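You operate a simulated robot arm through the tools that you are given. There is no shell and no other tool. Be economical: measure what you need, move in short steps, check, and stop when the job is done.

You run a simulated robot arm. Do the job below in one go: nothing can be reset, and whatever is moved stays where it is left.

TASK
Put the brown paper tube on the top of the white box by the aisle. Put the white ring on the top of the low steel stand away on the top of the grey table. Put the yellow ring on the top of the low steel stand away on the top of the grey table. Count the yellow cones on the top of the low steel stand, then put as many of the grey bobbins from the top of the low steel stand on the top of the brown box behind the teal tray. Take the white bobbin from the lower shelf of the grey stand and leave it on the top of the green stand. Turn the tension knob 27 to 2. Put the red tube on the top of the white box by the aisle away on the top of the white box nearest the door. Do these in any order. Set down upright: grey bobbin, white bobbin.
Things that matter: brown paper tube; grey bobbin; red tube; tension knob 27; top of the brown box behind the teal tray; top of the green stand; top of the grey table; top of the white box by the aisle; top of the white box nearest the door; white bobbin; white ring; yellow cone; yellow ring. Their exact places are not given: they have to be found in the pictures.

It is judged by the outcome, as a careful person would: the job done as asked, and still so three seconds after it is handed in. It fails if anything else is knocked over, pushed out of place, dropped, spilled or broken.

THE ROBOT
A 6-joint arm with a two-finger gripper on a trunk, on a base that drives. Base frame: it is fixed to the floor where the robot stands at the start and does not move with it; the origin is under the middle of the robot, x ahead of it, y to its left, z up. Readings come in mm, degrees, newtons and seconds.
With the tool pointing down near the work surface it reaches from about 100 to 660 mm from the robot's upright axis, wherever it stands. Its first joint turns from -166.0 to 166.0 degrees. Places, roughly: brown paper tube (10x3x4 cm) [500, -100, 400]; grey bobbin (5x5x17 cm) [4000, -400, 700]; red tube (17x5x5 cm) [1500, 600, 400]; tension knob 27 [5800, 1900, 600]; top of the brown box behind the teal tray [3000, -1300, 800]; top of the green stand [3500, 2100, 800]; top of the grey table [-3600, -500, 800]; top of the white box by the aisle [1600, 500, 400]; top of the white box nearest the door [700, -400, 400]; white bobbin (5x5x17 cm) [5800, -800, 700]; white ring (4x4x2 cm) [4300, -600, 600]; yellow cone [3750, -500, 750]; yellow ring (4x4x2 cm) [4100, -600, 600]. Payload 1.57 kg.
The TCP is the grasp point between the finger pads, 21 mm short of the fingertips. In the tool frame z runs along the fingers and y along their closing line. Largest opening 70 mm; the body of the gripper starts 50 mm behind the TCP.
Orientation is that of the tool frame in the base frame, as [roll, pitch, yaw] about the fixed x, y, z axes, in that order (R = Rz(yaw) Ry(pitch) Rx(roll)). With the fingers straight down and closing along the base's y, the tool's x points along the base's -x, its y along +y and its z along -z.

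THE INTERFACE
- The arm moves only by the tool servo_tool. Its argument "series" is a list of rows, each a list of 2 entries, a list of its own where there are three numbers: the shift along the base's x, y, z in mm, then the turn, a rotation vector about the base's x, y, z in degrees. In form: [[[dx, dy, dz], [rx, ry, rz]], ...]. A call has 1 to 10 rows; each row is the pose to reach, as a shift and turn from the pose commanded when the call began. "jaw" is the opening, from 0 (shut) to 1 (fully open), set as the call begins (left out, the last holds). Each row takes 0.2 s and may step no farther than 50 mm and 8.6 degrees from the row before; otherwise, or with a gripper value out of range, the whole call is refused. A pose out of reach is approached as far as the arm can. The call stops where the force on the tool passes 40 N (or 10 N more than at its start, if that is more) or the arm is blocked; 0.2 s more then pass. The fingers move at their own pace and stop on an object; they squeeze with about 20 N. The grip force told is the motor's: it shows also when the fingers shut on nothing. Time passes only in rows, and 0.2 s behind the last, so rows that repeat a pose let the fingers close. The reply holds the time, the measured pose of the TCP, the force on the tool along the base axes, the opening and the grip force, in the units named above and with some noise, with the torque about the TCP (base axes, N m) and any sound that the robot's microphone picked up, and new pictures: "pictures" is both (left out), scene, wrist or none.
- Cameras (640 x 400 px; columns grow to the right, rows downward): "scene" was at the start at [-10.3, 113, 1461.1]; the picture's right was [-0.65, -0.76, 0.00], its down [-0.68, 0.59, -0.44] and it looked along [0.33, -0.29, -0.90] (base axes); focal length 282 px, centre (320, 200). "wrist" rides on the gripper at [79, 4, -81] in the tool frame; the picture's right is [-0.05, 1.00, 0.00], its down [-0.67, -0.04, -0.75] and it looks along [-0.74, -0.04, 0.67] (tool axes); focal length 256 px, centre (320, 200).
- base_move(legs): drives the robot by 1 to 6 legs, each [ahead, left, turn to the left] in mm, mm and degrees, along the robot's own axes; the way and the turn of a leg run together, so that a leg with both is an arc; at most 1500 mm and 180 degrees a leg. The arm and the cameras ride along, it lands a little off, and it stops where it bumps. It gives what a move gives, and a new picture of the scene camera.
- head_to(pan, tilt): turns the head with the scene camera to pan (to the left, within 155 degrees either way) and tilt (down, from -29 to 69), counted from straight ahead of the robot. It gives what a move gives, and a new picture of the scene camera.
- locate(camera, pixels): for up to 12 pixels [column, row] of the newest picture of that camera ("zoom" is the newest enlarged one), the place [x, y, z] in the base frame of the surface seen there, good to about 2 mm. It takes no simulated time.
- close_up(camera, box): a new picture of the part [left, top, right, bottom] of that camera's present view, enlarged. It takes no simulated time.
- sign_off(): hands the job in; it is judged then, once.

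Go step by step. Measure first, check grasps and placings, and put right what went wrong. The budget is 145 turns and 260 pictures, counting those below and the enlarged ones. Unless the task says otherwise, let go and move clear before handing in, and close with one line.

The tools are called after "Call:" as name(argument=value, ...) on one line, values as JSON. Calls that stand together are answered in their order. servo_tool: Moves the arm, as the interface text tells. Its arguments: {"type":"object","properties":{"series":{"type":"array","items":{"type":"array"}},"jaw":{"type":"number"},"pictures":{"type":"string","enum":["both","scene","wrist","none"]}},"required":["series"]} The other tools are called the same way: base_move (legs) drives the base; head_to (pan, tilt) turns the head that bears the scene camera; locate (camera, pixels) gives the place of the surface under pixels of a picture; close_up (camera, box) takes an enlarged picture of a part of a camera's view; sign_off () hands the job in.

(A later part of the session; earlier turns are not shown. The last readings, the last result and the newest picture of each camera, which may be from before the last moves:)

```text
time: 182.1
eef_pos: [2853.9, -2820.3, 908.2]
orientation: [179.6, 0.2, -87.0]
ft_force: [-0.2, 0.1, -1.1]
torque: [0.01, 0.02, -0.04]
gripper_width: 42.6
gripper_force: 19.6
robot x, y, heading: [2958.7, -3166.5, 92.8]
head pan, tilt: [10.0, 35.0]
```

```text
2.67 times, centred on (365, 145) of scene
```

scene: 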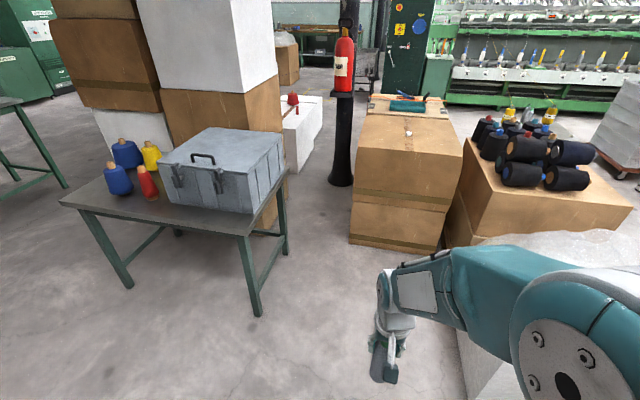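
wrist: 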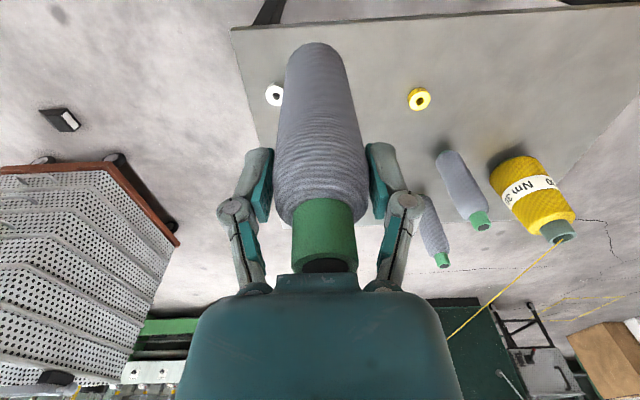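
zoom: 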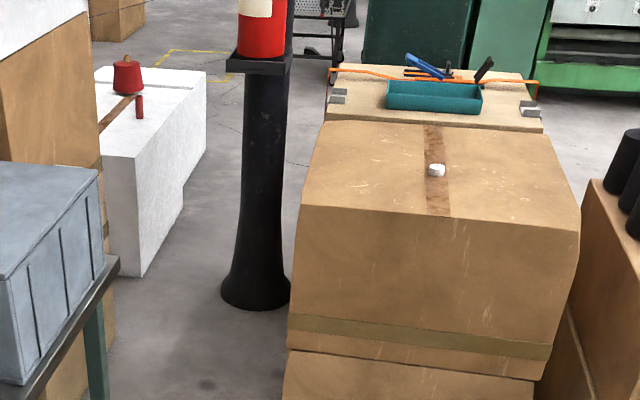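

The brown box top is z≈800, x 2667–3169, y from -1583. A small white piece sits at (2953,-1350). I'll raise the arm and drive up.

Call:
servo_tool(series=[[[0, 0, 45], [0, 0, 0]], [[0, 0, 90], [0, 0, 0]], [[0, 0, 120], [0, 0, 0]]], pictures="none")

Call:
base_move(legs=[[0, 58, -2.8], [1170, 0, 0]])

Call:
head_to(pan=5, tilt=50)

```text
time: 182.9
eef_pos: [2854.5, -2822.2, 1024.3]
orientation: [179.6, 0.1, -87.1]
ft_force: [-0.1, -0.3, -1.2]
torque: [0.06, 0.0, -0.02]
gripper_width: 42.6
gripper_force: 19.9
robot x, y, heading: [2956.9, -3168.4, 92.7]
head pan, tilt: [10.0, 35.0]
```

```text
time: 189.5
eef_pos: [2811.8, -1628.6, 1024.9]
orientation: [179.6, 0.3, -90.2]
ft_force: [0.2, 0.3, -2.2]
torque: [0.0, -0.03, -0.02]
gripper_width: 42.5
gripper_force: 20.1
robot x, y, heading: [2899.5, -1977.1, 90.1]
head pan, tilt: [10.0, 35.0]
```

scene: 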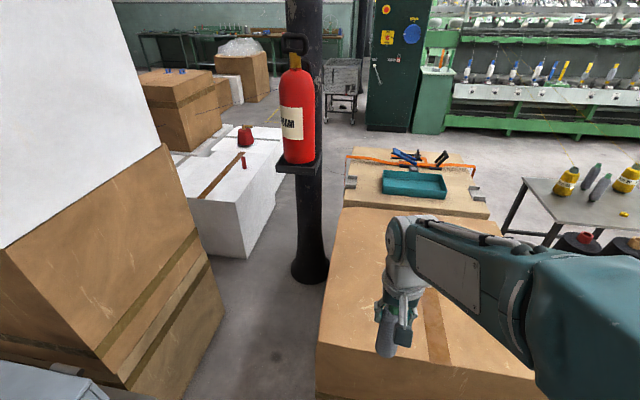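

```text
time: 190.3
eef_pos: [2812.6, -1628.1, 1024.4]
orientation: [179.6, 0.2, -90.0]
ft_force: [0.2, -0.9, -0.8]
torque: [-0.03, -0.03, 0.03]
gripper_width: 42.6
gripper_force: 19.7
robot x, y, heading: [2897.3, -1980.6, 90.2]
head pan, tilt: [5.0, 50.0]
```

scene: 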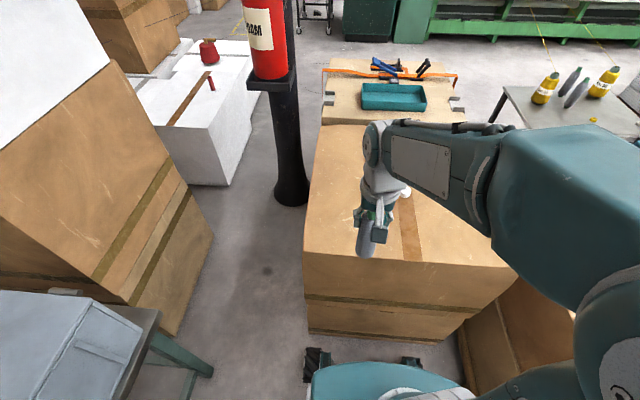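

Call:
locate(camera="scene", pixels=[[272, 195], [232, 187], [262, 95], [310, 195], [330, 235], [360, 180], [400, 180], [440, 240], [480, 240], [318, 160], [290, 207], [255, 120]])

Call:
servo_tool(series=[[[0, 40, 0], [0, 0, 0]], [[0, 80, 0], [0, 0, 0]], [[0, 120, 0], [0, 0, 0]], [[0, 160, 0], [0, 0, 0]], [[0, 175, -30], [0, 0, 0]], [[0, 175, -70], [0, 0, 0]]])

```text
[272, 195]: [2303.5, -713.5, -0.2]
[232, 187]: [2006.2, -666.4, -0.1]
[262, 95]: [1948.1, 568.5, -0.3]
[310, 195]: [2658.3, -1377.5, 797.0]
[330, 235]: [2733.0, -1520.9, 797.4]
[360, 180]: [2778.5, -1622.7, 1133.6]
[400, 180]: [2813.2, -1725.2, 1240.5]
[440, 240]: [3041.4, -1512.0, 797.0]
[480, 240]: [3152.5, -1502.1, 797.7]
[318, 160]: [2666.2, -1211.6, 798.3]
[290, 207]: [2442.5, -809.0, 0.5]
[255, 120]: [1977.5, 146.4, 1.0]
```

```text
time: 191.7
eef_pos: [2811.7, -1454.3, 950.4]
orientation: [179.6, 0.2, -90.2]
ft_force: [-0.3, -0.1, -1.5]
torque: [0.01, 0.02, 0.0]
gripper_width: 42.3
gripper_force: 19.9
robot x, y, heading: [2896.8, -1980.4, 89.9]
head pan, tilt: [5.0, 50.0]
```

scene: 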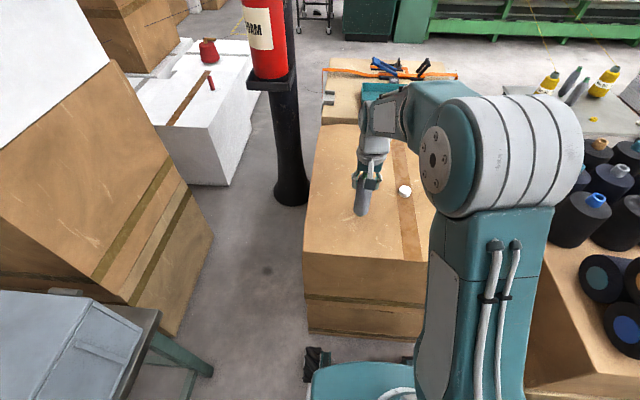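
wrist: 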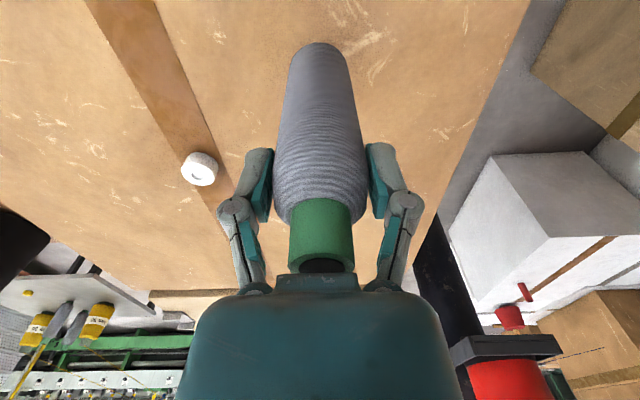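

The surface is z 797, so I should touch at TCP ≈ 924. I'll lower gently.

Call:
servo_tool(series=[[[0, 0, -15], [0, 0, 0]], [[0, 0, -22], [0, 0, 0]], [[0, 0, -26], [0, 0, 0]], [[0, 0, -27], [0, 0, 0]]], pictures="wrist")

```text
time: 192.7
eef_pos: [2811.9, -1454.2, 926.9]
orientation: [179.5, 0.3, -90.0]
ft_force: [0.2, -3.5, 10.4]
torque: [-0.11, -0.01, -0.03]
gripper_width: 42.4
gripper_force: 19.7
robot x, y, heading: [2900.4, -1976.8, 89.9]
head pan, tilt: [5.0, 50.0]
```

wrist: 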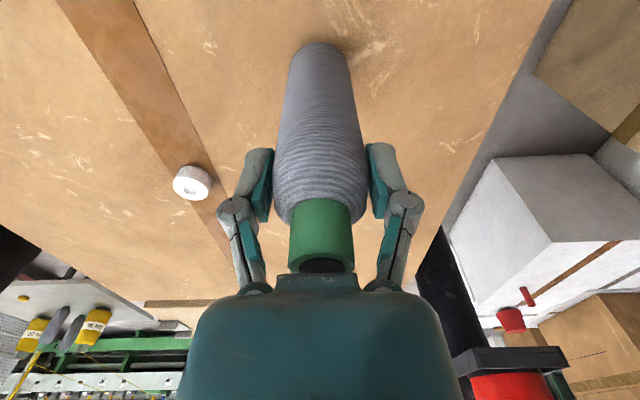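

Contact at 10 N. I'll open and rise straight up.

Call:
servo_tool(series=[[[0, 0, 0], [0, 0, 0]], [[0, 0, 0], [0, 0, 0]], [[0, 0, 0], [0, 0, 0]], [[0, 0, 40], [0, 0, 0]], [[0, 0, 80], [0, 0, 0]], [[0, 0, 120], [0, 0, 0]], [[0, -50, 120], [0, 0, 0]], [[0, -100, 120], [0, 0, 0]], [[0, -150, 110], [0, 0, 0]], [[0, -175, 100], [0, 0, 0]]], jaw=1)

```text
refused: row 9 steps farther than a row can; nothing moved
```

Call:
servo_tool(series=[[[0, 0, 0], [0, 0, 0]], [[0, 0, 0], [0, 0, 0]], [[0, 0, 0], [0, 0, 0]], [[0, 0, 40], [0, 0, 0]], [[0, 0, 80], [0, 0, 0]], [[0, 0, 120], [0, 0, 0]], [[0, -45, 120], [0, 0, 0]], [[0, -90, 120], [0, 0, 0]], [[0, -135, 120], [0, 0, 0]], [[0, -175, 110], [0, 0, 0]]], jaw=1)

```text
time: 194.9
eef_pos: [2813.6, -1627.7, 1040.4]
orientation: [179.6, 0.3, -90.1]
ft_force: [0.9, -0.1, 0.3]
torque: [0.0, 0.02, 0.03]
gripper_width: 70.1
gripper_force: 0.1
robot x, y, heading: [2900.4, -1980.5, 90.0]
head pan, tilt: [5.0, 50.0]
```

scene: 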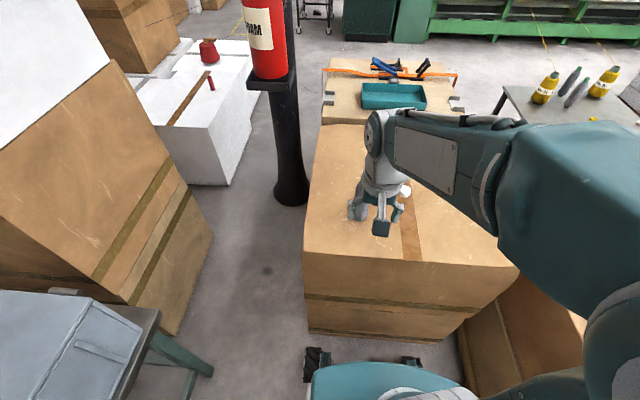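
wrist: 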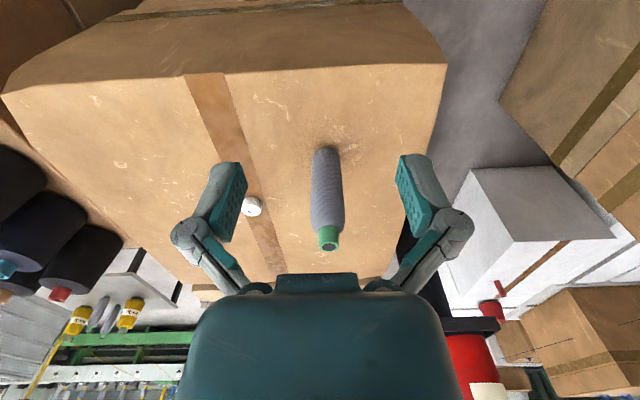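

The bobbin stands upright on the brown box. I'll go back for the second one.

Call:
base_move(legs=[[-1150, 0, 0], [0, -1500, 0]])

```text
time: 208.1
eef_pos: [4377.3, -2724.2, 1040.4]
orientation: [179.6, 0.3, -86.8]
ft_force: [0.0, -0.2, 0.5]
torque: [0.0, -0.01, 0.02]
gripper_width: 69.8
gripper_force: 0.1
robot x, y, heading: [4485.8, -3072.1, 93.0]
head pan, tilt: [5.0, 50.0]
```

scene: 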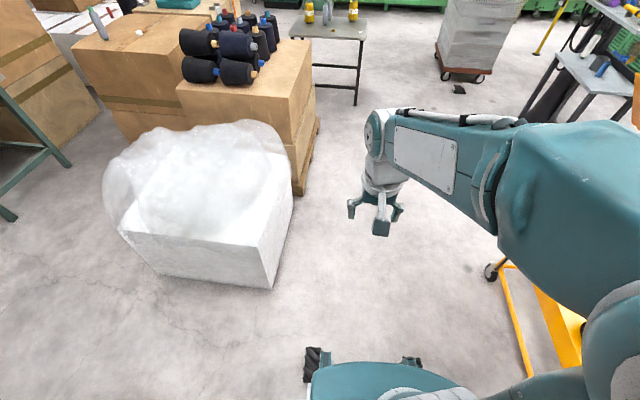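

Call:
base_move(legs=[[0, 65, -3], [1500, 0, 0], [555, 0, 0], [0, 123, 0]])

Call:
head_to(pan=20, tilt=55)

```text
time: 219.7
eef_pos: [4192.4, -673.4, 1043.2]
orientation: [179.7, 0.3, -87.3]
ft_force: [0.1, 0.2, 0.6]
torque: [-0.03, -0.04, 0.02]
gripper_width: 70.1
gripper_force: 0.0
robot x, y, heading: [4300.9, -1025.6, 92.7]
head pan, tilt: [5.0, 50.0]
```

scene: 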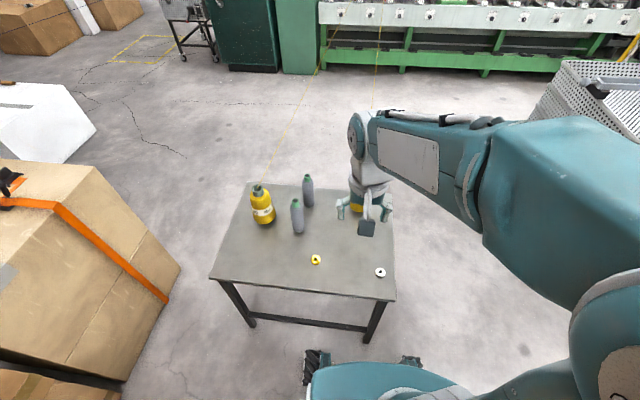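

```text
time: 220.5
eef_pos: [4178.8, -678.4, 1038.7]
orientation: [-179.5, 0.4, -87.4]
ft_force: [0.0, 0.4, 0.7]
torque: [-0.05, -0.01, 0.03]
gripper_width: 70.1
gripper_force: 0.0
robot x, y, heading: [4302.0, -1029.3, 92.7]
head pan, tilt: [20.0, 55.0]
```

scene: 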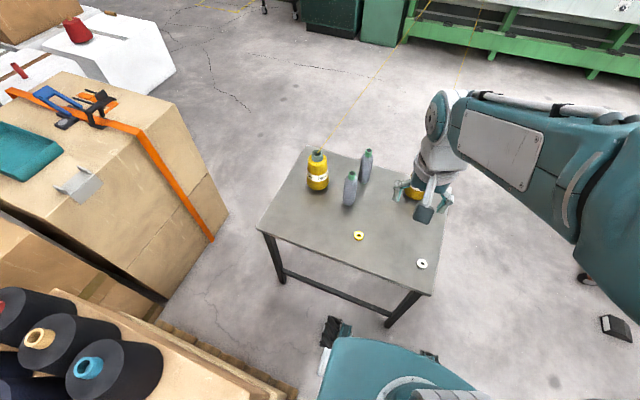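

I'll move over bobbin B at (3998,-434).

Call:
servo_tool(series=[[[-25, 34, -20], [0, 0, 0]], [[-50, 68, -40], [0, 0, 0]], [[-76, 102, -60], [0, 0, 0]], [[-102, 138, -80], [0, 0, 0]], [[-128, 174, -100], [0, 0, 0]], [[-154, 210, -120], [0, 0, 0]], [[-180, 243, -140], [0, 0, 0]], [[-181, 244, -169], [0, 0, 0]], [[-181, 244, -169], [0, 0, 0]]])

```text
time: 222.5
eef_pos: [3994.1, -431.5, 868.4]
orientation: [-179.5, 0.3, -87.2]
ft_force: [0.6, -0.2, -0.1]
torque: [0.01, 0.0, 0.01]
gripper_width: 70.0
gripper_force: 0.1
robot x, y, heading: [4297.6, -1026.6, 92.8]
head pan, tilt: [20.0, 55.0]
```

scene: 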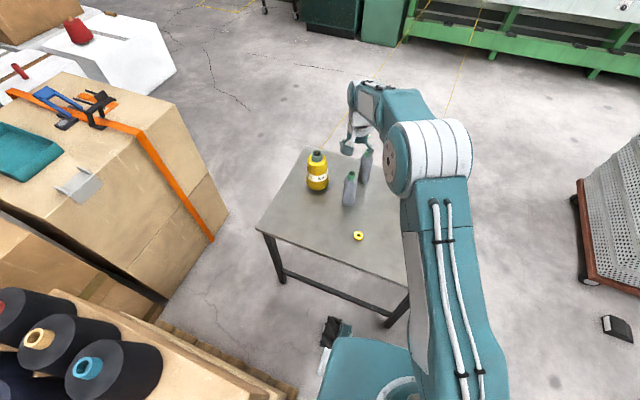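
wrist: 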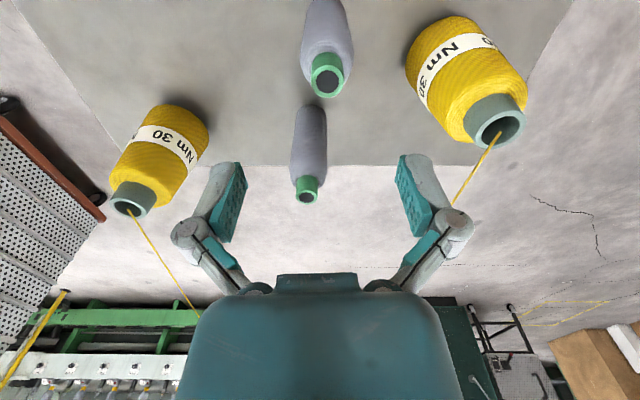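

Call:
locate(camera="wrist", pixels=[[312, 78], [344, 78], [328, 97], [328, 60], [490, 145], [470, 75], [306, 190]])

```text
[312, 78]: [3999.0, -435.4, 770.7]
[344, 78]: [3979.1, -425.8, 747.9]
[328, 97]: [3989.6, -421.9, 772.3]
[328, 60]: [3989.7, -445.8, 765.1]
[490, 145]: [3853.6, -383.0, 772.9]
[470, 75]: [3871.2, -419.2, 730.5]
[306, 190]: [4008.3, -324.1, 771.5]
```

B centre is at about (3989,-433). I'll lower, grip and lift.

Call:
servo_tool(series=[[[-5, -2, -40], [0, 0, 0]], [[-5, -2, -80], [0, 0, 0]], [[-5, -2, -120], [0, 0, 0]], [[-5, -2, -140], [0, 0, 0]], [[-5, -2, -140], [0, 0, 0]]], pictures="wrist")

Call:
servo_tool(series=[[[0, 0, 0], [0, 0, 0]], [[0, 0, 0], [0, 0, 0]], [[0, 0, 0], [0, 0, 0]], [[0, 0, 40], [0, 0, 0]], [[0, 0, 80], [0, 0, 0]], [[0, -10, 120], [0, 0, 0]], [[10, -40, 150], [0, 0, 0]], [[30, -70, 180], [0, 0, 0]], [[60, -100, 200], [0, 0, 0]], [[90, -130, 220], [0, 0, 0]]], jaw=0)

```text
time: 223.7
eef_pos: [3991.9, -435.7, 728.5]
orientation: [-179.6, 0.2, -87.3]
ft_force: [0.2, 1.2, -0.2]
torque: [-0.02, 0.02, -0.02]
gripper_width: 70.2
gripper_force: 0.1
robot x, y, heading: [4300.9, -1019.6, 92.6]
head pan, tilt: [20.0, 55.0]
```

wrist: 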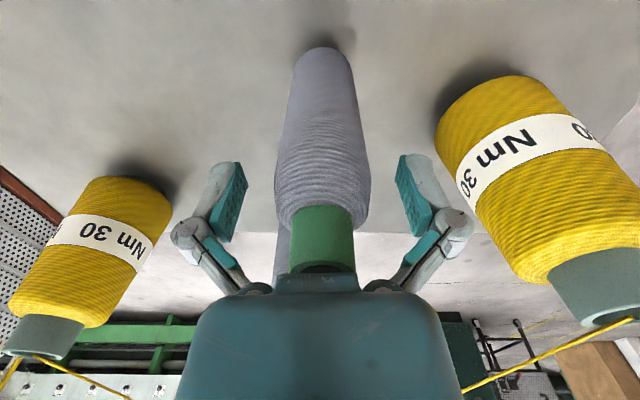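

```text
time: 225.9
eef_pos: [4079.5, -563.1, 951.7]
orientation: [-179.5, 0.3, -87.3]
ft_force: [-0.5, -0.2, -1.9]
torque: [0.02, 0.04, 0.0]
gripper_width: 43.2
gripper_force: 20.2
robot x, y, heading: [4300.8, -1028.2, 92.4]
head pan, tilt: [20.0, 55.0]
```

scene: 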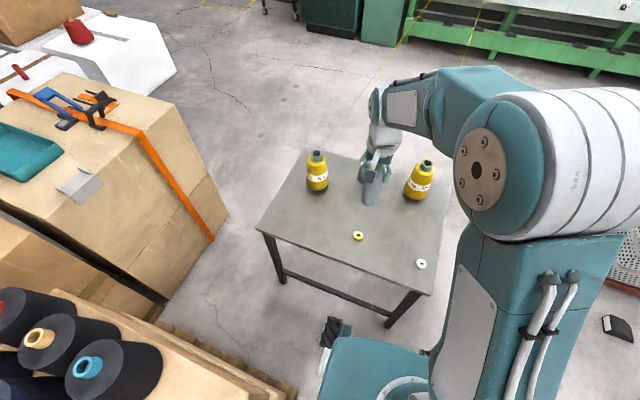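
wrist: 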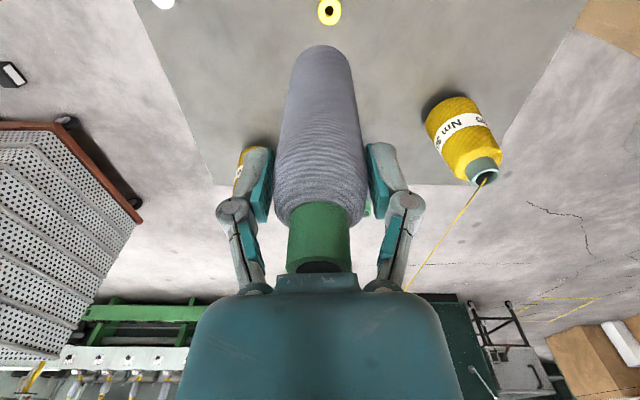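

The second bobbin is held. I'll tuck the arm and drive the same route back.

Call:
servo_tool(series=[[[30, -28, 22], [0, 0, 0]], [[60, -56, 44], [0, 0, 0]], [[90, -84, 66], [0, 0, 0]], [[120, -115, 90], [0, 0, 0]]], pictures="none")

Call:
base_move(legs=[[0, -125, -2.5], [-1500, 0, 0], [-580, 0, 0], [0, 1480, -2]])

```text
time: 226.9
eef_pos: [4198.0, -680.7, 1041.3]
orientation: [-179.5, 0.4, -87.3]
ft_force: [-0.3, 0.7, -1.4]
torque: [-0.01, 0.02, -0.01]
gripper_width: 43.1
gripper_force: 19.8
robot x, y, heading: [4299.7, -1027.8, 92.8]
head pan, tilt: [20.0, 55.0]
```

```text
time: 244.7
eef_pos: [2943.8, -2754.5, 1041.8]
orientation: [-179.4, 0.3, -90.2]
ft_force: [0.0, -1.0, -1.4]
torque: [0.0, 0.01, -0.04]
gripper_width: 43.3
gripper_force: 20.7
robot x, y, heading: [3027.5, -3103.1, 89.6]
head pan, tilt: [20.0, 55.0]
```

scene: 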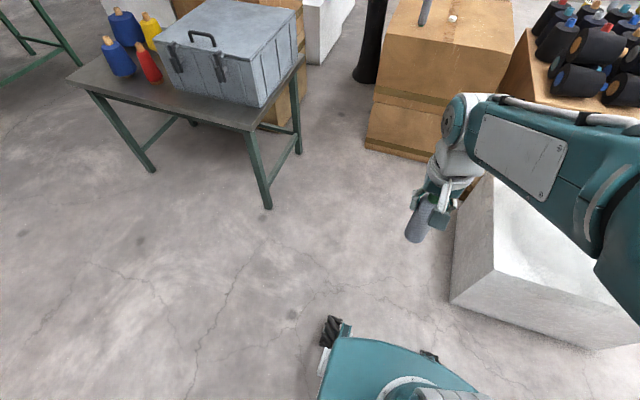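

Call:
base_move(legs=[[0, 110, 0.4], [1115, 0, 0]])

Call:
servo_tool(series=[[[35, 20, 0], [0, 0, 0]], [[70, 45, 0], [0, 0, 0]], [[105, 70, 0], [0, 0, 0]], [[140, 100, 0], [0, 0, 0]], [[170, 130, 0], [0, 0, 0]], [[200, 155, 0], [0, 0, 0]], [[205, 165, -35], [0, 0, 0]], [[205, 165, -75], [0, 0, 0]], [[205, 165, -100], [0, 0, 0]]])

```text
time: 251.3
eef_pos: [2849.8, -1632.8, 1041.1]
orientation: [-179.3, 0.2, -91.3]
ft_force: [0.8, 0.1, -1.2]
torque: [-0.02, -0.01, 0.01]
gripper_width: 43.2
gripper_force: 20.3
robot x, y, heading: [2924.9, -1983.9, 88.6]
head pan, tilt: [20.0, 55.0]
```

scene: 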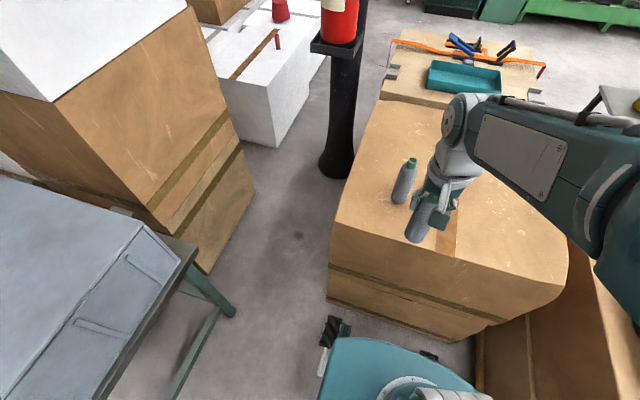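

```text
time: 253.3
eef_pos: [3056.0, -1467.3, 939.7]
orientation: [-179.4, 0.3, -91.2]
ft_force: [0.7, 0.5, -0.8]
torque: [-0.03, 0.0, 0.06]
gripper_width: 43.0
gripper_force: 20.3
robot x, y, heading: [2929.1, -1980.5, 88.8]
head pan, tilt: [20.0, 55.0]
```

scene: 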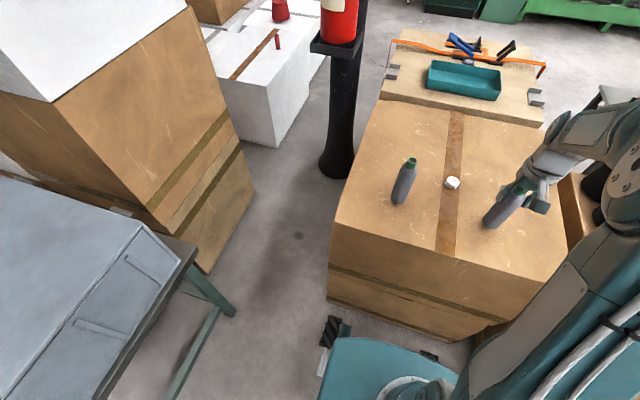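
wrist: 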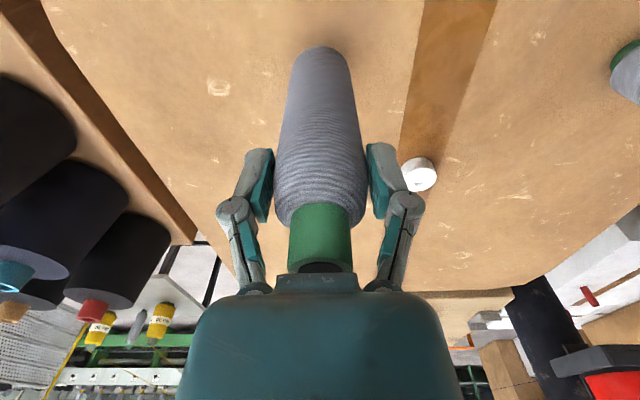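

Call:
servo_tool(series=[[[0, 0, -10], [0, 0, 0]], [[0, 0, -15], [0, 0, 0]], [[0, 0, -16], [0, 0, 0]], [[0, 0, -16], [0, 0, 0]]], pictures="none")

```text
time: 254.3
eef_pos: [3056.3, -1468.4, 926.0]
orientation: [-179.3, 0.4, -91.2]
ft_force: [1.7, 0.2, 19.8]
torque: [0.18, -0.07, -0.04]
gripper_width: 43.3
gripper_force: 19.8
robot x, y, heading: [2927.5, -1985.7, 88.4]
head pan, tilt: [20.0, 55.0]
```

Call:
servo_tool(series=[[[0, 0, 0], [0, 0, 0]], [[0, 0, 0], [0, 0, 0]], [[0, 0, 0], [0, 0, 0]], [[0, 0, 40], [0, 0, 0]], [[0, 0, 80], [0, 0, 0]], [[0, 0, 120], [0, 0, 0]], [[-35, -30, 120], [0, 0, 0]], [[-70, -60, 120], [0, 0, 0]], [[-105, -90, 120], [0, 0, 0]], [[-140, -120, 110], [0, 0, 0]]], jaw=1)

```text
time: 256.5
eef_pos: [2912.4, -1589.8, 1034.3]
orientation: [-179.3, 0.2, -91.1]
ft_force: [0.2, 0.0, -0.3]
torque: [-0.03, -0.01, 0.02]
gripper_width: 70.1
gripper_force: 0.1
robot x, y, heading: [2928.9, -1984.9, 88.9]
head pan, tilt: [20.0, 55.0]
```

scene: 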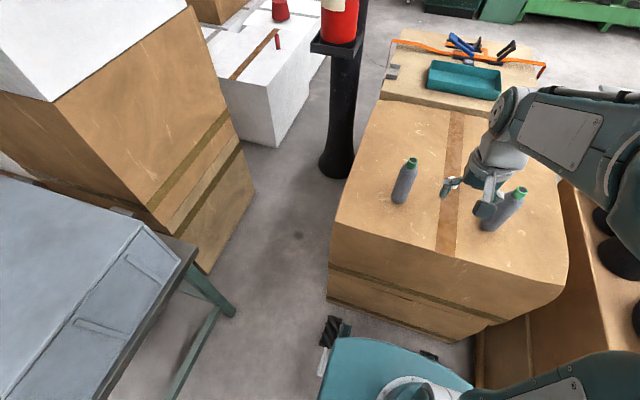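
wrist: 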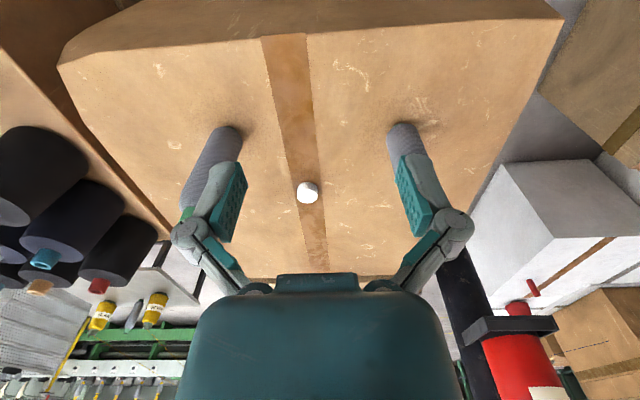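

Both grey bobbins stand on the brown box. Next is the white bobbin: I'll drive back to the corridor, up, and east toward the grey stand.

Call:
base_move(legs=[[-1150, 0, 1.2], [0, -1500, -2.5], [1500, 0, 0], [450, 0, 0], [0, 0, -90]])

Call:
head_to(pan=5, tilt=25)

```text
time: 282.8
eef_pos: [5021.2, -1246.0, 1033.5]
orientation: [-179.3, 0.2, 173.6]
ft_force: [-0.6, -0.1, 0.0]
torque: [0.01, -0.04, 0.04]
gripper_width: 70.0
gripper_force: 0.0
robot x, y, heading: [4626.1, -1229.3, -6.7]
head pan, tilt: [20.0, 55.0]
```

scene: 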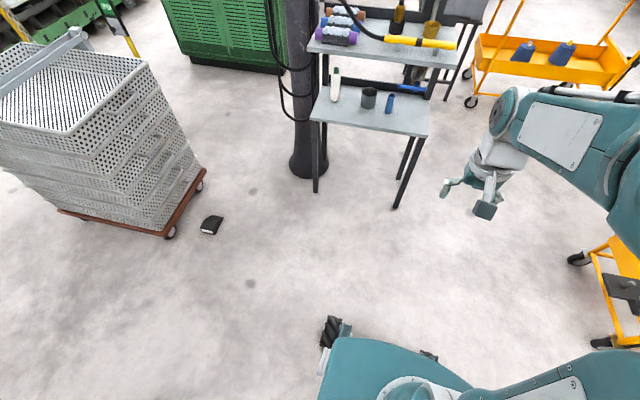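

```text
time: 283.8
eef_pos: [5019.4, -1245.5, 1035.2]
orientation: [-179.3, 0.4, 173.6]
ft_force: [0.1, 0.5, 0.1]
torque: [-0.03, -0.01, 0.02]
gripper_width: 69.7
gripper_force: 0.0
robot x, y, heading: [4630.6, -1229.7, -6.7]
head pan, tilt: [5.0, 25.0]
```

scene: 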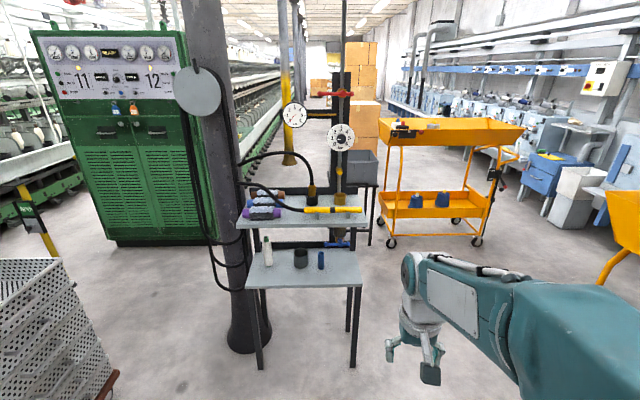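

The white bobbin stands at (267,250) on the lower shelf, which sticks out in front of the upper one. I'll measure these.

Call:
close_up(camera="scene", box=[220, 170, 400, 300])

Call:
locate(camera="scene", pixels=[[267, 240], [267, 250], [268, 262], [301, 258], [321, 260], [248, 287], [360, 285], [240, 228], [365, 225], [300, 280], [280, 218], [300, 243]])

```text
3.08 times, centred on (310, 235) of scene
```

zoom: 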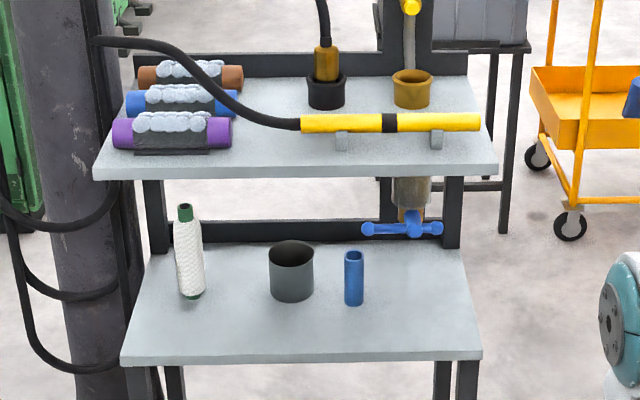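

```text
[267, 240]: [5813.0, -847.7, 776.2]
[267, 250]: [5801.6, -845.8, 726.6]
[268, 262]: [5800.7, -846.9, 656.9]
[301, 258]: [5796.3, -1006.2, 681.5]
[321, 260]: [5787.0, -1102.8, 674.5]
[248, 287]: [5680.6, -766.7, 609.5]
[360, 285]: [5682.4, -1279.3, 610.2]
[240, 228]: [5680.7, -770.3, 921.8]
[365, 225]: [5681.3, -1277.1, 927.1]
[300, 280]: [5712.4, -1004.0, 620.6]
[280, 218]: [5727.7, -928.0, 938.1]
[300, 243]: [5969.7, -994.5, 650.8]
```

Lower shelf z≈620, upper shelf from z≈920, fronts at x 5681. The white bobbin is at (5813,-847). I'll grasp it horizontally with the camera side up. I'll move closer and spin the tool 180°.

Call:
base_move(legs=[[0, 0, 6.7], [450, 0, 0], [0, 250, 0]])

Call:
head_to(pan=25, tilt=50)

Call:
servo_tool(series=[[[0, 0, 0], [0, 0, 8.5]], [[0, 0, 0], [0, 0, 17]], [[0, 0, 0], [0, 0, 25.5]], [[0, 0, 0], [0, 0, 34]], [[0, 0, 0], [0, 0, 42.5]], [[0, 0, 0], [0, 0, 51]], [[0, 0, 0], [0, 0, 59.5]], [[0, 0, 0], [0, 0, 68]], [[0, 0, 0], [0, 0, 76.5]], [[0, 0, 0], [0, 0, 85]]], pictures="none")

```text
time: 288.4
eef_pos: [5466.2, -958.6, 1035.2]
orientation: [-179.7, 0.3, -180.0]
ft_force: [0.4, -1.8, 0.2]
torque: [0.02, 0.02, 0.0]
gripper_width: 69.9
gripper_force: 0.0
robot x, y, heading: [5069.6, -979.0, -0.1]
head pan, tilt: [5.0, 25.0]
```

scene: 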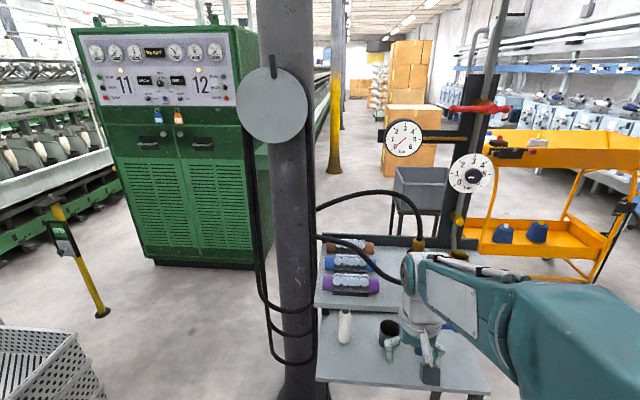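

```text
time: 289.3
eef_pos: [5466.6, -949.2, 1034.3]
orientation: [-179.3, 0.3, -179.8]
ft_force: [-0.2, 0.8, 0.3]
torque: [-0.05, -0.03, -0.01]
gripper_width: 69.9
gripper_force: 0.1
robot x, y, heading: [5073.5, -979.8, 0.2]
head pan, tilt: [25.0, 50.0]
```

scene: 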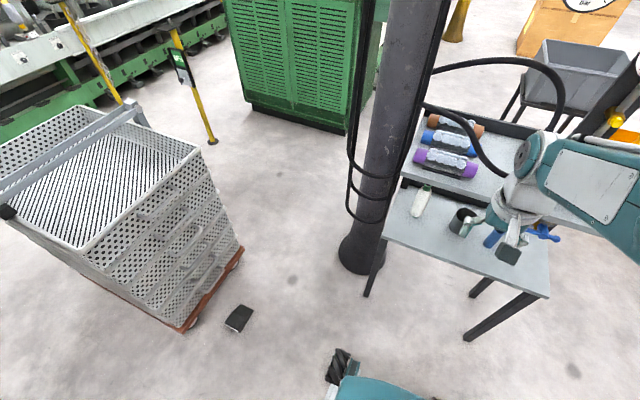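

```text
time: 291.5
eef_pos: [5465.6, -951.9, 1033.0]
orientation: [-179.4, 0.3, -94.8]
ft_force: [-0.6, -0.4, 0.5]
torque: [0.0, -0.01, -0.01]
gripper_width: 70.0
gripper_force: 0.1
robot x, y, heading: [5073.3, -977.1, 0.1]
head pan, tilt: [25.0, 50.0]
```

There's a dark floor item at (238,318), so I'll stay clear of it. I'll finish the spin while moving in front of the shelf.

Call:
servo_tool(series=[[[5, 10, -28], [0, 0, 8.5]], [[10, 20, -56], [0, 0, 17]], [[20, 30, -84], [0, 0, 25.5]], [[30, 40, -112], [0, 0, 34]], [[45, 50, -140], [0, 0, 42.5]], [[60, 60, -168], [0, 0, 51]], [[75, 72, -196], [0, 0, 59.5]], [[92, 84, -224], [0, 0, 68]], [[108, 94, -252], [0, 0, 76.5]], [[125, 102, -275], [0, 0, 85]]])

```text
time: 293.7
eef_pos: [5591.0, -848.6, 758.5]
orientation: [-179.4, 0.3, -9.6]
ft_force: [0.1, 0.1, -0.3]
torque: [0.03, 0.02, -0.01]
gripper_width: 69.9
gripper_force: 0.0
robot x, y, heading: [5073.0, -978.7, 0.1]
head pan, tilt: [25.0, 50.0]
```

scene: 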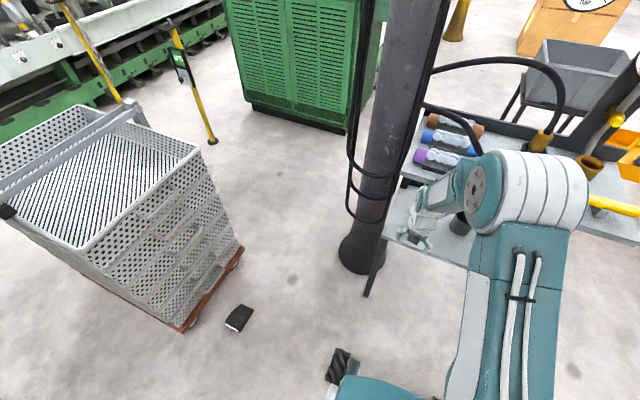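
wrist: 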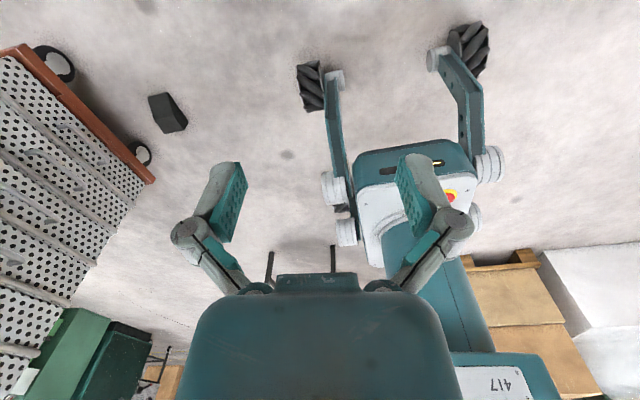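

Now I'll pitch the tool up to nearly horizontal with the camera on top.

Call:
servo_tool(series=[[[0, 0, 0], [0, 0, 4.8]], [[0, 0, 0], [0, 0, 9.6]]], pictures="none")

Call:
servo_tool(series=[[[0, 0, -2], [0, -8.5, 0]], [[0, 0, -5], [0, -17, 0]], [[0, 0, -8], [0, -25.5, 0]], [[0, 0, -10], [0, -34, 0]], [[0, 0, -13], [0, -42.5, 0]], [[0, 0, -16], [0, -51, 0]], [[0, 0, -18], [0, -59.5, 0]], [[0, 0, -20], [0, -68, 0]], [[0, 0, -22], [0, -76.5, 0]], [[0, 0, -24], [0, -85, 0]]])

```text
time: 294.3
eef_pos: [5591.3, -849.0, 758.9]
orientation: [-179.4, 0.4, -0.2]
ft_force: [-0.1, 0.4, -0.3]
torque: [0.01, -0.03, 0.0]
gripper_width: 70.0
gripper_force: 0.0
robot x, y, heading: [5071.9, -976.5, 0.4]
head pan, tilt: [25.0, 50.0]
```

```text
time: 296.5
eef_pos: [5590.9, -849.4, 735.8]
orientation: [-176.7, -84.8, -2.6]
ft_force: [0.5, -0.7, 0.2]
torque: [0.03, 0.0, 0.04]
gripper_width: 70.0
gripper_force: 0.0
out of reach, approached as far as the arm can: row 3, 4
robot x, y, heading: [5073.0, -973.6, 0.1]
head pan, tilt: [25.0, 50.0]
```

scene: 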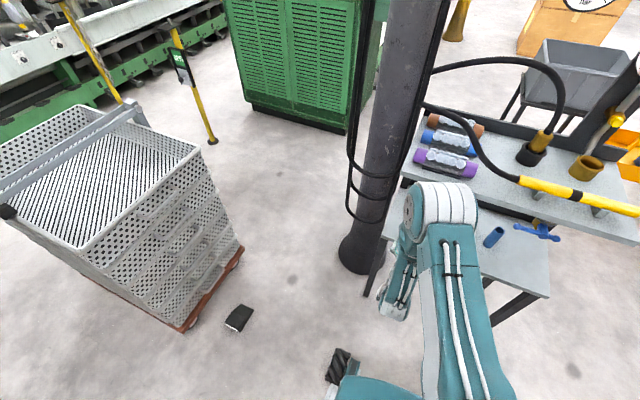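
wrist: 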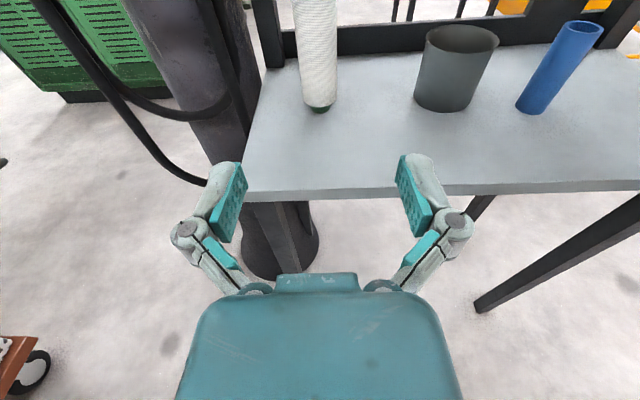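

The tool is horizontal and the bobbin base is at (319,107), centred. I'll check bobbin position and where the elbow sits relative to the upper shelf.

Call:
locate(camera="wrist", pixels=[[319, 100], [318, 60], [316, 20], [302, 60], [336, 60], [320, 190], [440, 80], [265, 50], [235, 110]])

Call:
locate(camera="scene", pixels=[[445, 190], [415, 210], [470, 200], [405, 270], [390, 300], [430, 215]])

```text
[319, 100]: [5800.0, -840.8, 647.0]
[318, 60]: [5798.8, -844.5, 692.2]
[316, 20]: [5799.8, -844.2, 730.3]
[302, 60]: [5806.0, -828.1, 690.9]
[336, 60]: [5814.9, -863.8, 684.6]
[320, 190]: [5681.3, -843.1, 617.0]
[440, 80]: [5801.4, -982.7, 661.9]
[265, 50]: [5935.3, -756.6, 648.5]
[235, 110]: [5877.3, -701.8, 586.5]
```

```text
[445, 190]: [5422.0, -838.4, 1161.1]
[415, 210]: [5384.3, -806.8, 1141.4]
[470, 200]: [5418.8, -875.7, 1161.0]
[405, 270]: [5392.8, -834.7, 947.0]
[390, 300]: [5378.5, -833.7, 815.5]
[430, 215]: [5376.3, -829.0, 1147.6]
```

Bobbin centre is about (5820,-845). As the arm extends the forearm will slope back, clear of the shelf. I'll advance in two stages.

Call:
servo_tool(series=[[[45, 3, 0], [0, 0, 0]], [[90, 3, 0], [0, 0, 0]], [[130, 3, 0], [0, 0, 0]], [[150, 3, 0], [0, 0, 0]]])

```text
time: 297.5
eef_pos: [5742.2, -847.0, 734.8]
orientation: [-177.6, -84.6, -2.2]
ft_force: [-0.5, -0.1, 0.2]
torque: [0.02, -0.04, -0.01]
gripper_width: 69.8
gripper_force: 0.0
robot x, y, heading: [5069.6, -974.3, 0.3]
head pan, tilt: [25.0, 50.0]
```

scene: 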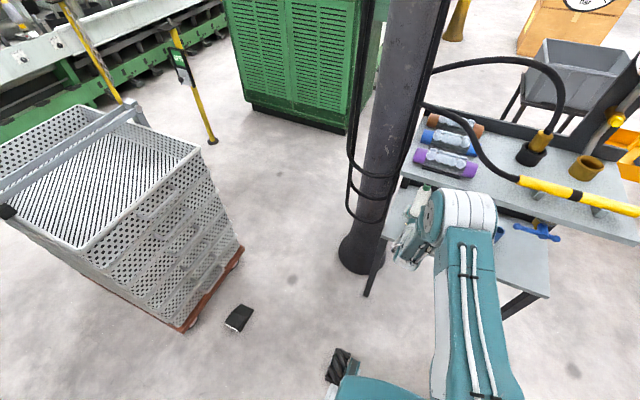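
wrist: 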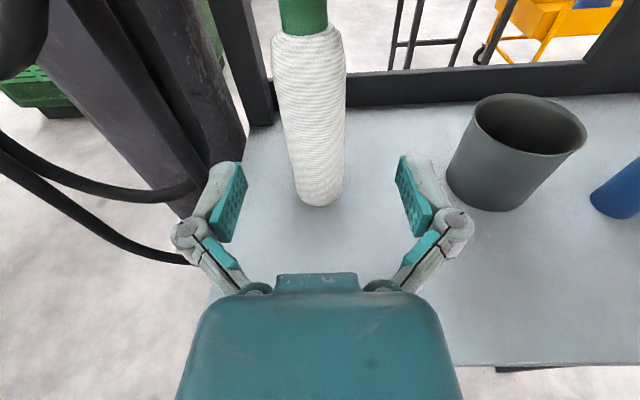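

Call:
locate(camera="wrist", pixels=[[100, 175], [165, 190], [120, 245], [180, 258], [310, 150], [318, 195], [312, 60], [30, 70], [230, 120]])

```text
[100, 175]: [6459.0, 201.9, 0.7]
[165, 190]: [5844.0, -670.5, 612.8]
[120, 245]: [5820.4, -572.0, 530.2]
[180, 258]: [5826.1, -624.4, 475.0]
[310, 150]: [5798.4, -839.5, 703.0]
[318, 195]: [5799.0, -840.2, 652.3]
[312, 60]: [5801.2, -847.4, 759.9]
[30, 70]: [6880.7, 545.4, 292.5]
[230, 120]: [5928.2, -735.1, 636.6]
```

Cables are far (y>-670). I'll advance, grip, lift 30 mm and withdraw.

Call:
servo_tool(series=[[[40, 2, 0], [0, 0, 0]], [[77, 3, 0], [0, 0, 0]], [[77, 3, 0], [0, 0, 0]]], pictures="none")

Call:
servo_tool(series=[[[0, 0, 0], [0, 0, 0]], [[0, 0, 0], [0, 0, 0]], [[0, 0, 0], [0, 0, 0]], [[0, 0, 15], [0, 0, 0]], [[0, 0, 30], [0, 0, 0]], [[-40, 0, 32], [0, 0, 0]], [[-85, 0, 32], [0, 0, 0]], [[-130, 0, 32], [0, 0, 0]], [[-175, 0, 32], [0, 0, 0]], [[-220, 0, 32], [0, 0, 0]]], jaw=0)

```text
time: 298.3
eef_pos: [5818.9, -842.3, 735.2]
orientation: [-177.9, -84.5, -2.0]
ft_force: [0.2, 0.1, 0.1]
torque: [-0.02, -0.04, 0.0]
gripper_width: 70.2
gripper_force: 0.2
robot x, y, heading: [5076.3, -976.4, 0.1]
head pan, tilt: [25.0, 50.0]
```

```text
time: 300.5
eef_pos: [5597.5, -844.1, 768.8]
orientation: [-177.2, -84.7, -2.1]
ft_force: [0.0, 0.5, -2.0]
torque: [0.01, 0.01, -0.06]
gripper_width: 41.9
gripper_force: 20.1
robot x, y, heading: [5072.1, -978.1, -0.1]
head pan, tilt: [25.0, 50.0]
```

scene: 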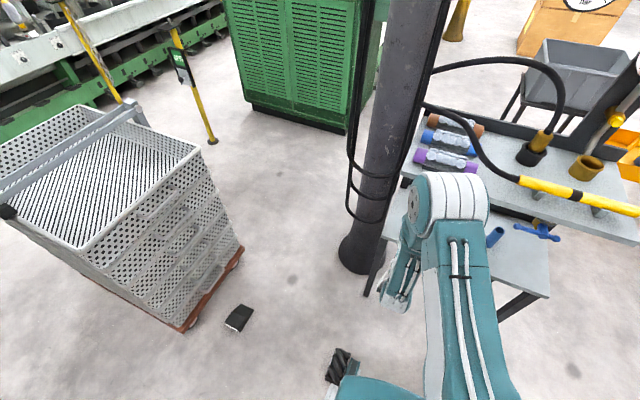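
wrist: 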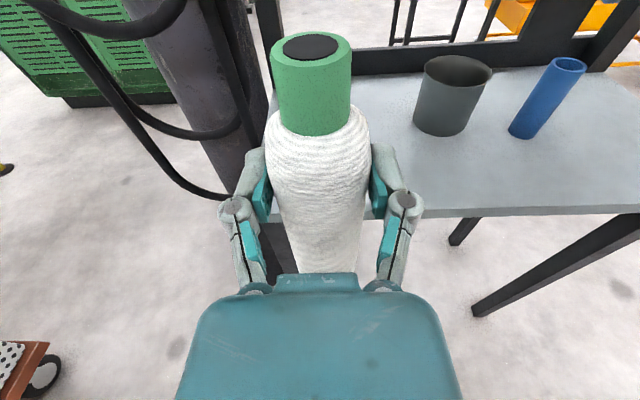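

The white bobbin is held upright. I'll locate the floor item and the trolley for the route to the machine side.

Call:
locate(camera="scene", pixels=[[238, 318], [185, 330], [10, 215], [242, 250], [90, 240], [205, 135], [125, 100]])

Call:
servo_tool(series=[[[-40, -20, 40], [0, 0, 0]], [[-70, -50, 60], [0, 0, 0]], [[-100, -80, 80], [0, 0, 0]]], pictures="none")

Call:
base_move(legs=[[-300, 0, 0], [0, 0, 90]])

Call:
head_to(pan=-5, tilt=25)

```text
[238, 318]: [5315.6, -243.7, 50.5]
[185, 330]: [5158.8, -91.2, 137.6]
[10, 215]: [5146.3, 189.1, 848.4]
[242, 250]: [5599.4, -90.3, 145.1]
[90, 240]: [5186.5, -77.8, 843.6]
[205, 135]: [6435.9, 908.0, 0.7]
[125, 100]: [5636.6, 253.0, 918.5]
```

```text
refused: row 1 steps farther than a row can; nothing moved
```

```text
time: 306.3
eef_pos: [4654.7, -451.4, 768.9]
orientation: [-177.2, -84.6, 87.2]
ft_force: [0.6, -0.3, -1.5]
torque: [0.01, 0.0, -0.04]
gripper_width: 42.2
gripper_force: 20.6
robot x, y, heading: [4783.2, -973.9, 89.1]
head pan, tilt: [25.0, 50.0]
```

scene: 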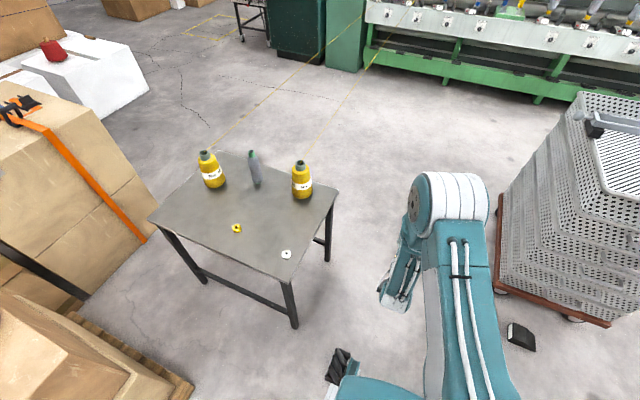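

```text
time: 307.3
eef_pos: [4656.5, -452.4, 767.6]
orientation: [-176.9, -84.6, 87.0]
ft_force: [0.0, 0.6, -1.0]
torque: [-0.03, 0.01, -0.01]
gripper_width: 42.1
gripper_force: 20.2
robot x, y, heading: [4784.5, -979.8, 89.3]
head pan, tilt: [-5.0, 25.0]
```

scene: 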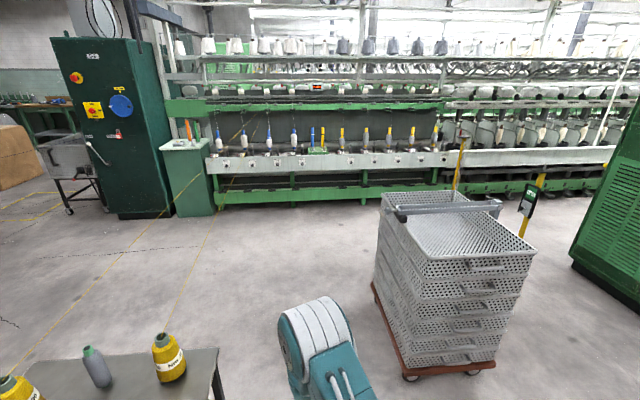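

I'll tuck the held bobbin closer, then drive up the lane between threads and trolley.

Call:
servo_tool(series=[[[30, -30, 20], [0, 0, 0]], [[60, -60, 40], [0, 0, 0]], [[90, -90, 60], [0, 0, 0]], [[120, -120, 80], [0, 0, 0]]], pictures="none")

Call:
base_move(legs=[[0, 30, 0.8], [1500, 0, 0], [450, 0, 1]])

Call:
head_to(pan=35, tilt=15)

```text
time: 308.3
eef_pos: [4723.2, -549.5, 826.7]
orientation: [-177.2, -84.7, 86.9]
ft_force: [-0.2, 0.5, -0.5]
torque: [0.03, 0.01, -0.02]
gripper_width: 42.2
gripper_force: 19.7
out of reach, approached as far as the arm can: row 3, 4
robot x, y, heading: [4781.7, -973.6, 89.3]
head pan, tilt: [-5.0, 25.0]
```

```text
time: 318.3
eef_pos: [4680.9, 1356.0, 826.1]
orientation: [-177.2, -84.7, 88.3]
ft_force: [0.2, 0.3, -1.1]
torque: [-0.02, -0.01, 0.01]
gripper_width: 42.1
gripper_force: 20.3
robot x, y, heading: [4751.3, 927.6, 90.8]
head pan, tilt: [-5.0, 25.0]
```

scene: 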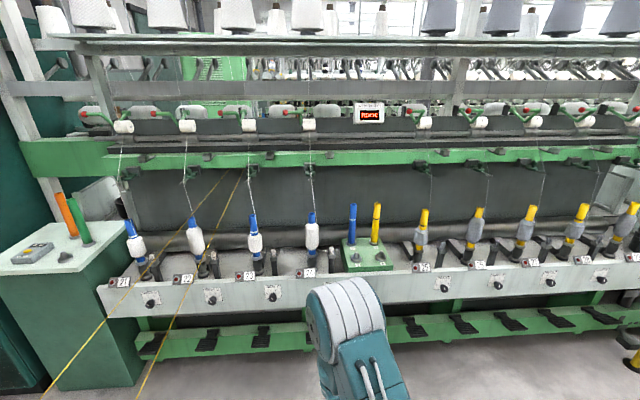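

```text
time: 319.4
eef_pos: [4681.9, 1355.8, 826.6]
orientation: [-177.1, -84.7, 88.0]
ft_force: [-0.1, -0.5, -1.0]
torque: [-0.02, 0.01, -0.04]
gripper_width: 41.7
gripper_force: 20.0
robot x, y, heading: [4748.4, 926.1, 91.0]
head pan, tilt: [35.0, 15.0]
```

scene: 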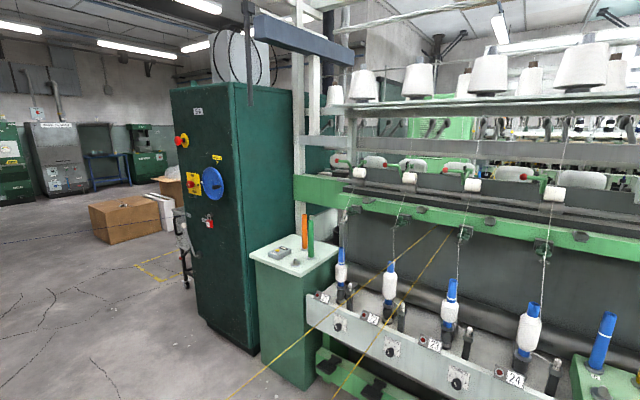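

The green stand top is at (300,255). I'll measure its edges, its contents and the yellow threads nearby.

Call:
close_up(camera="scene", box=[230, 190, 470, 390])

Call:
locate(camera="scene", pixels=[[252, 257], [303, 276], [336, 243], [280, 242], [305, 245], [311, 255], [280, 254], [296, 262], [318, 255], [310, 270]])

```text
2.00 times, centred on (350, 290) of scene
```

zoom: 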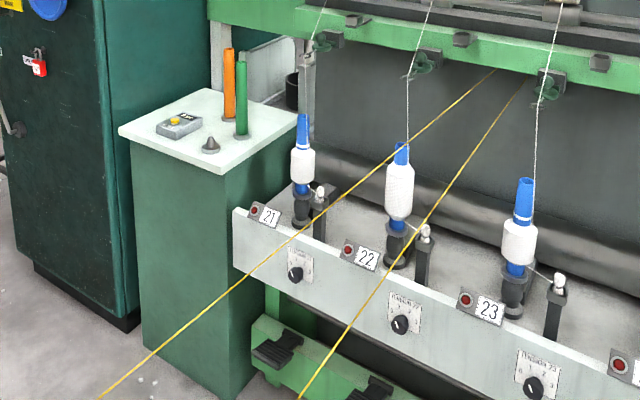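

```text
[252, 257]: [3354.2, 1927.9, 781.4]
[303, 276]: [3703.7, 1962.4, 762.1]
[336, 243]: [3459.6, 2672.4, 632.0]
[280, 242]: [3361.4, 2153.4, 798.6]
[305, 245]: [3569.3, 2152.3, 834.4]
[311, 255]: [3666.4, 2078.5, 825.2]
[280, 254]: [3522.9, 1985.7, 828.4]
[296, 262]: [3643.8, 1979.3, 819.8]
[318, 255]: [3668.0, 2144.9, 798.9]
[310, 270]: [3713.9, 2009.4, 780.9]
```

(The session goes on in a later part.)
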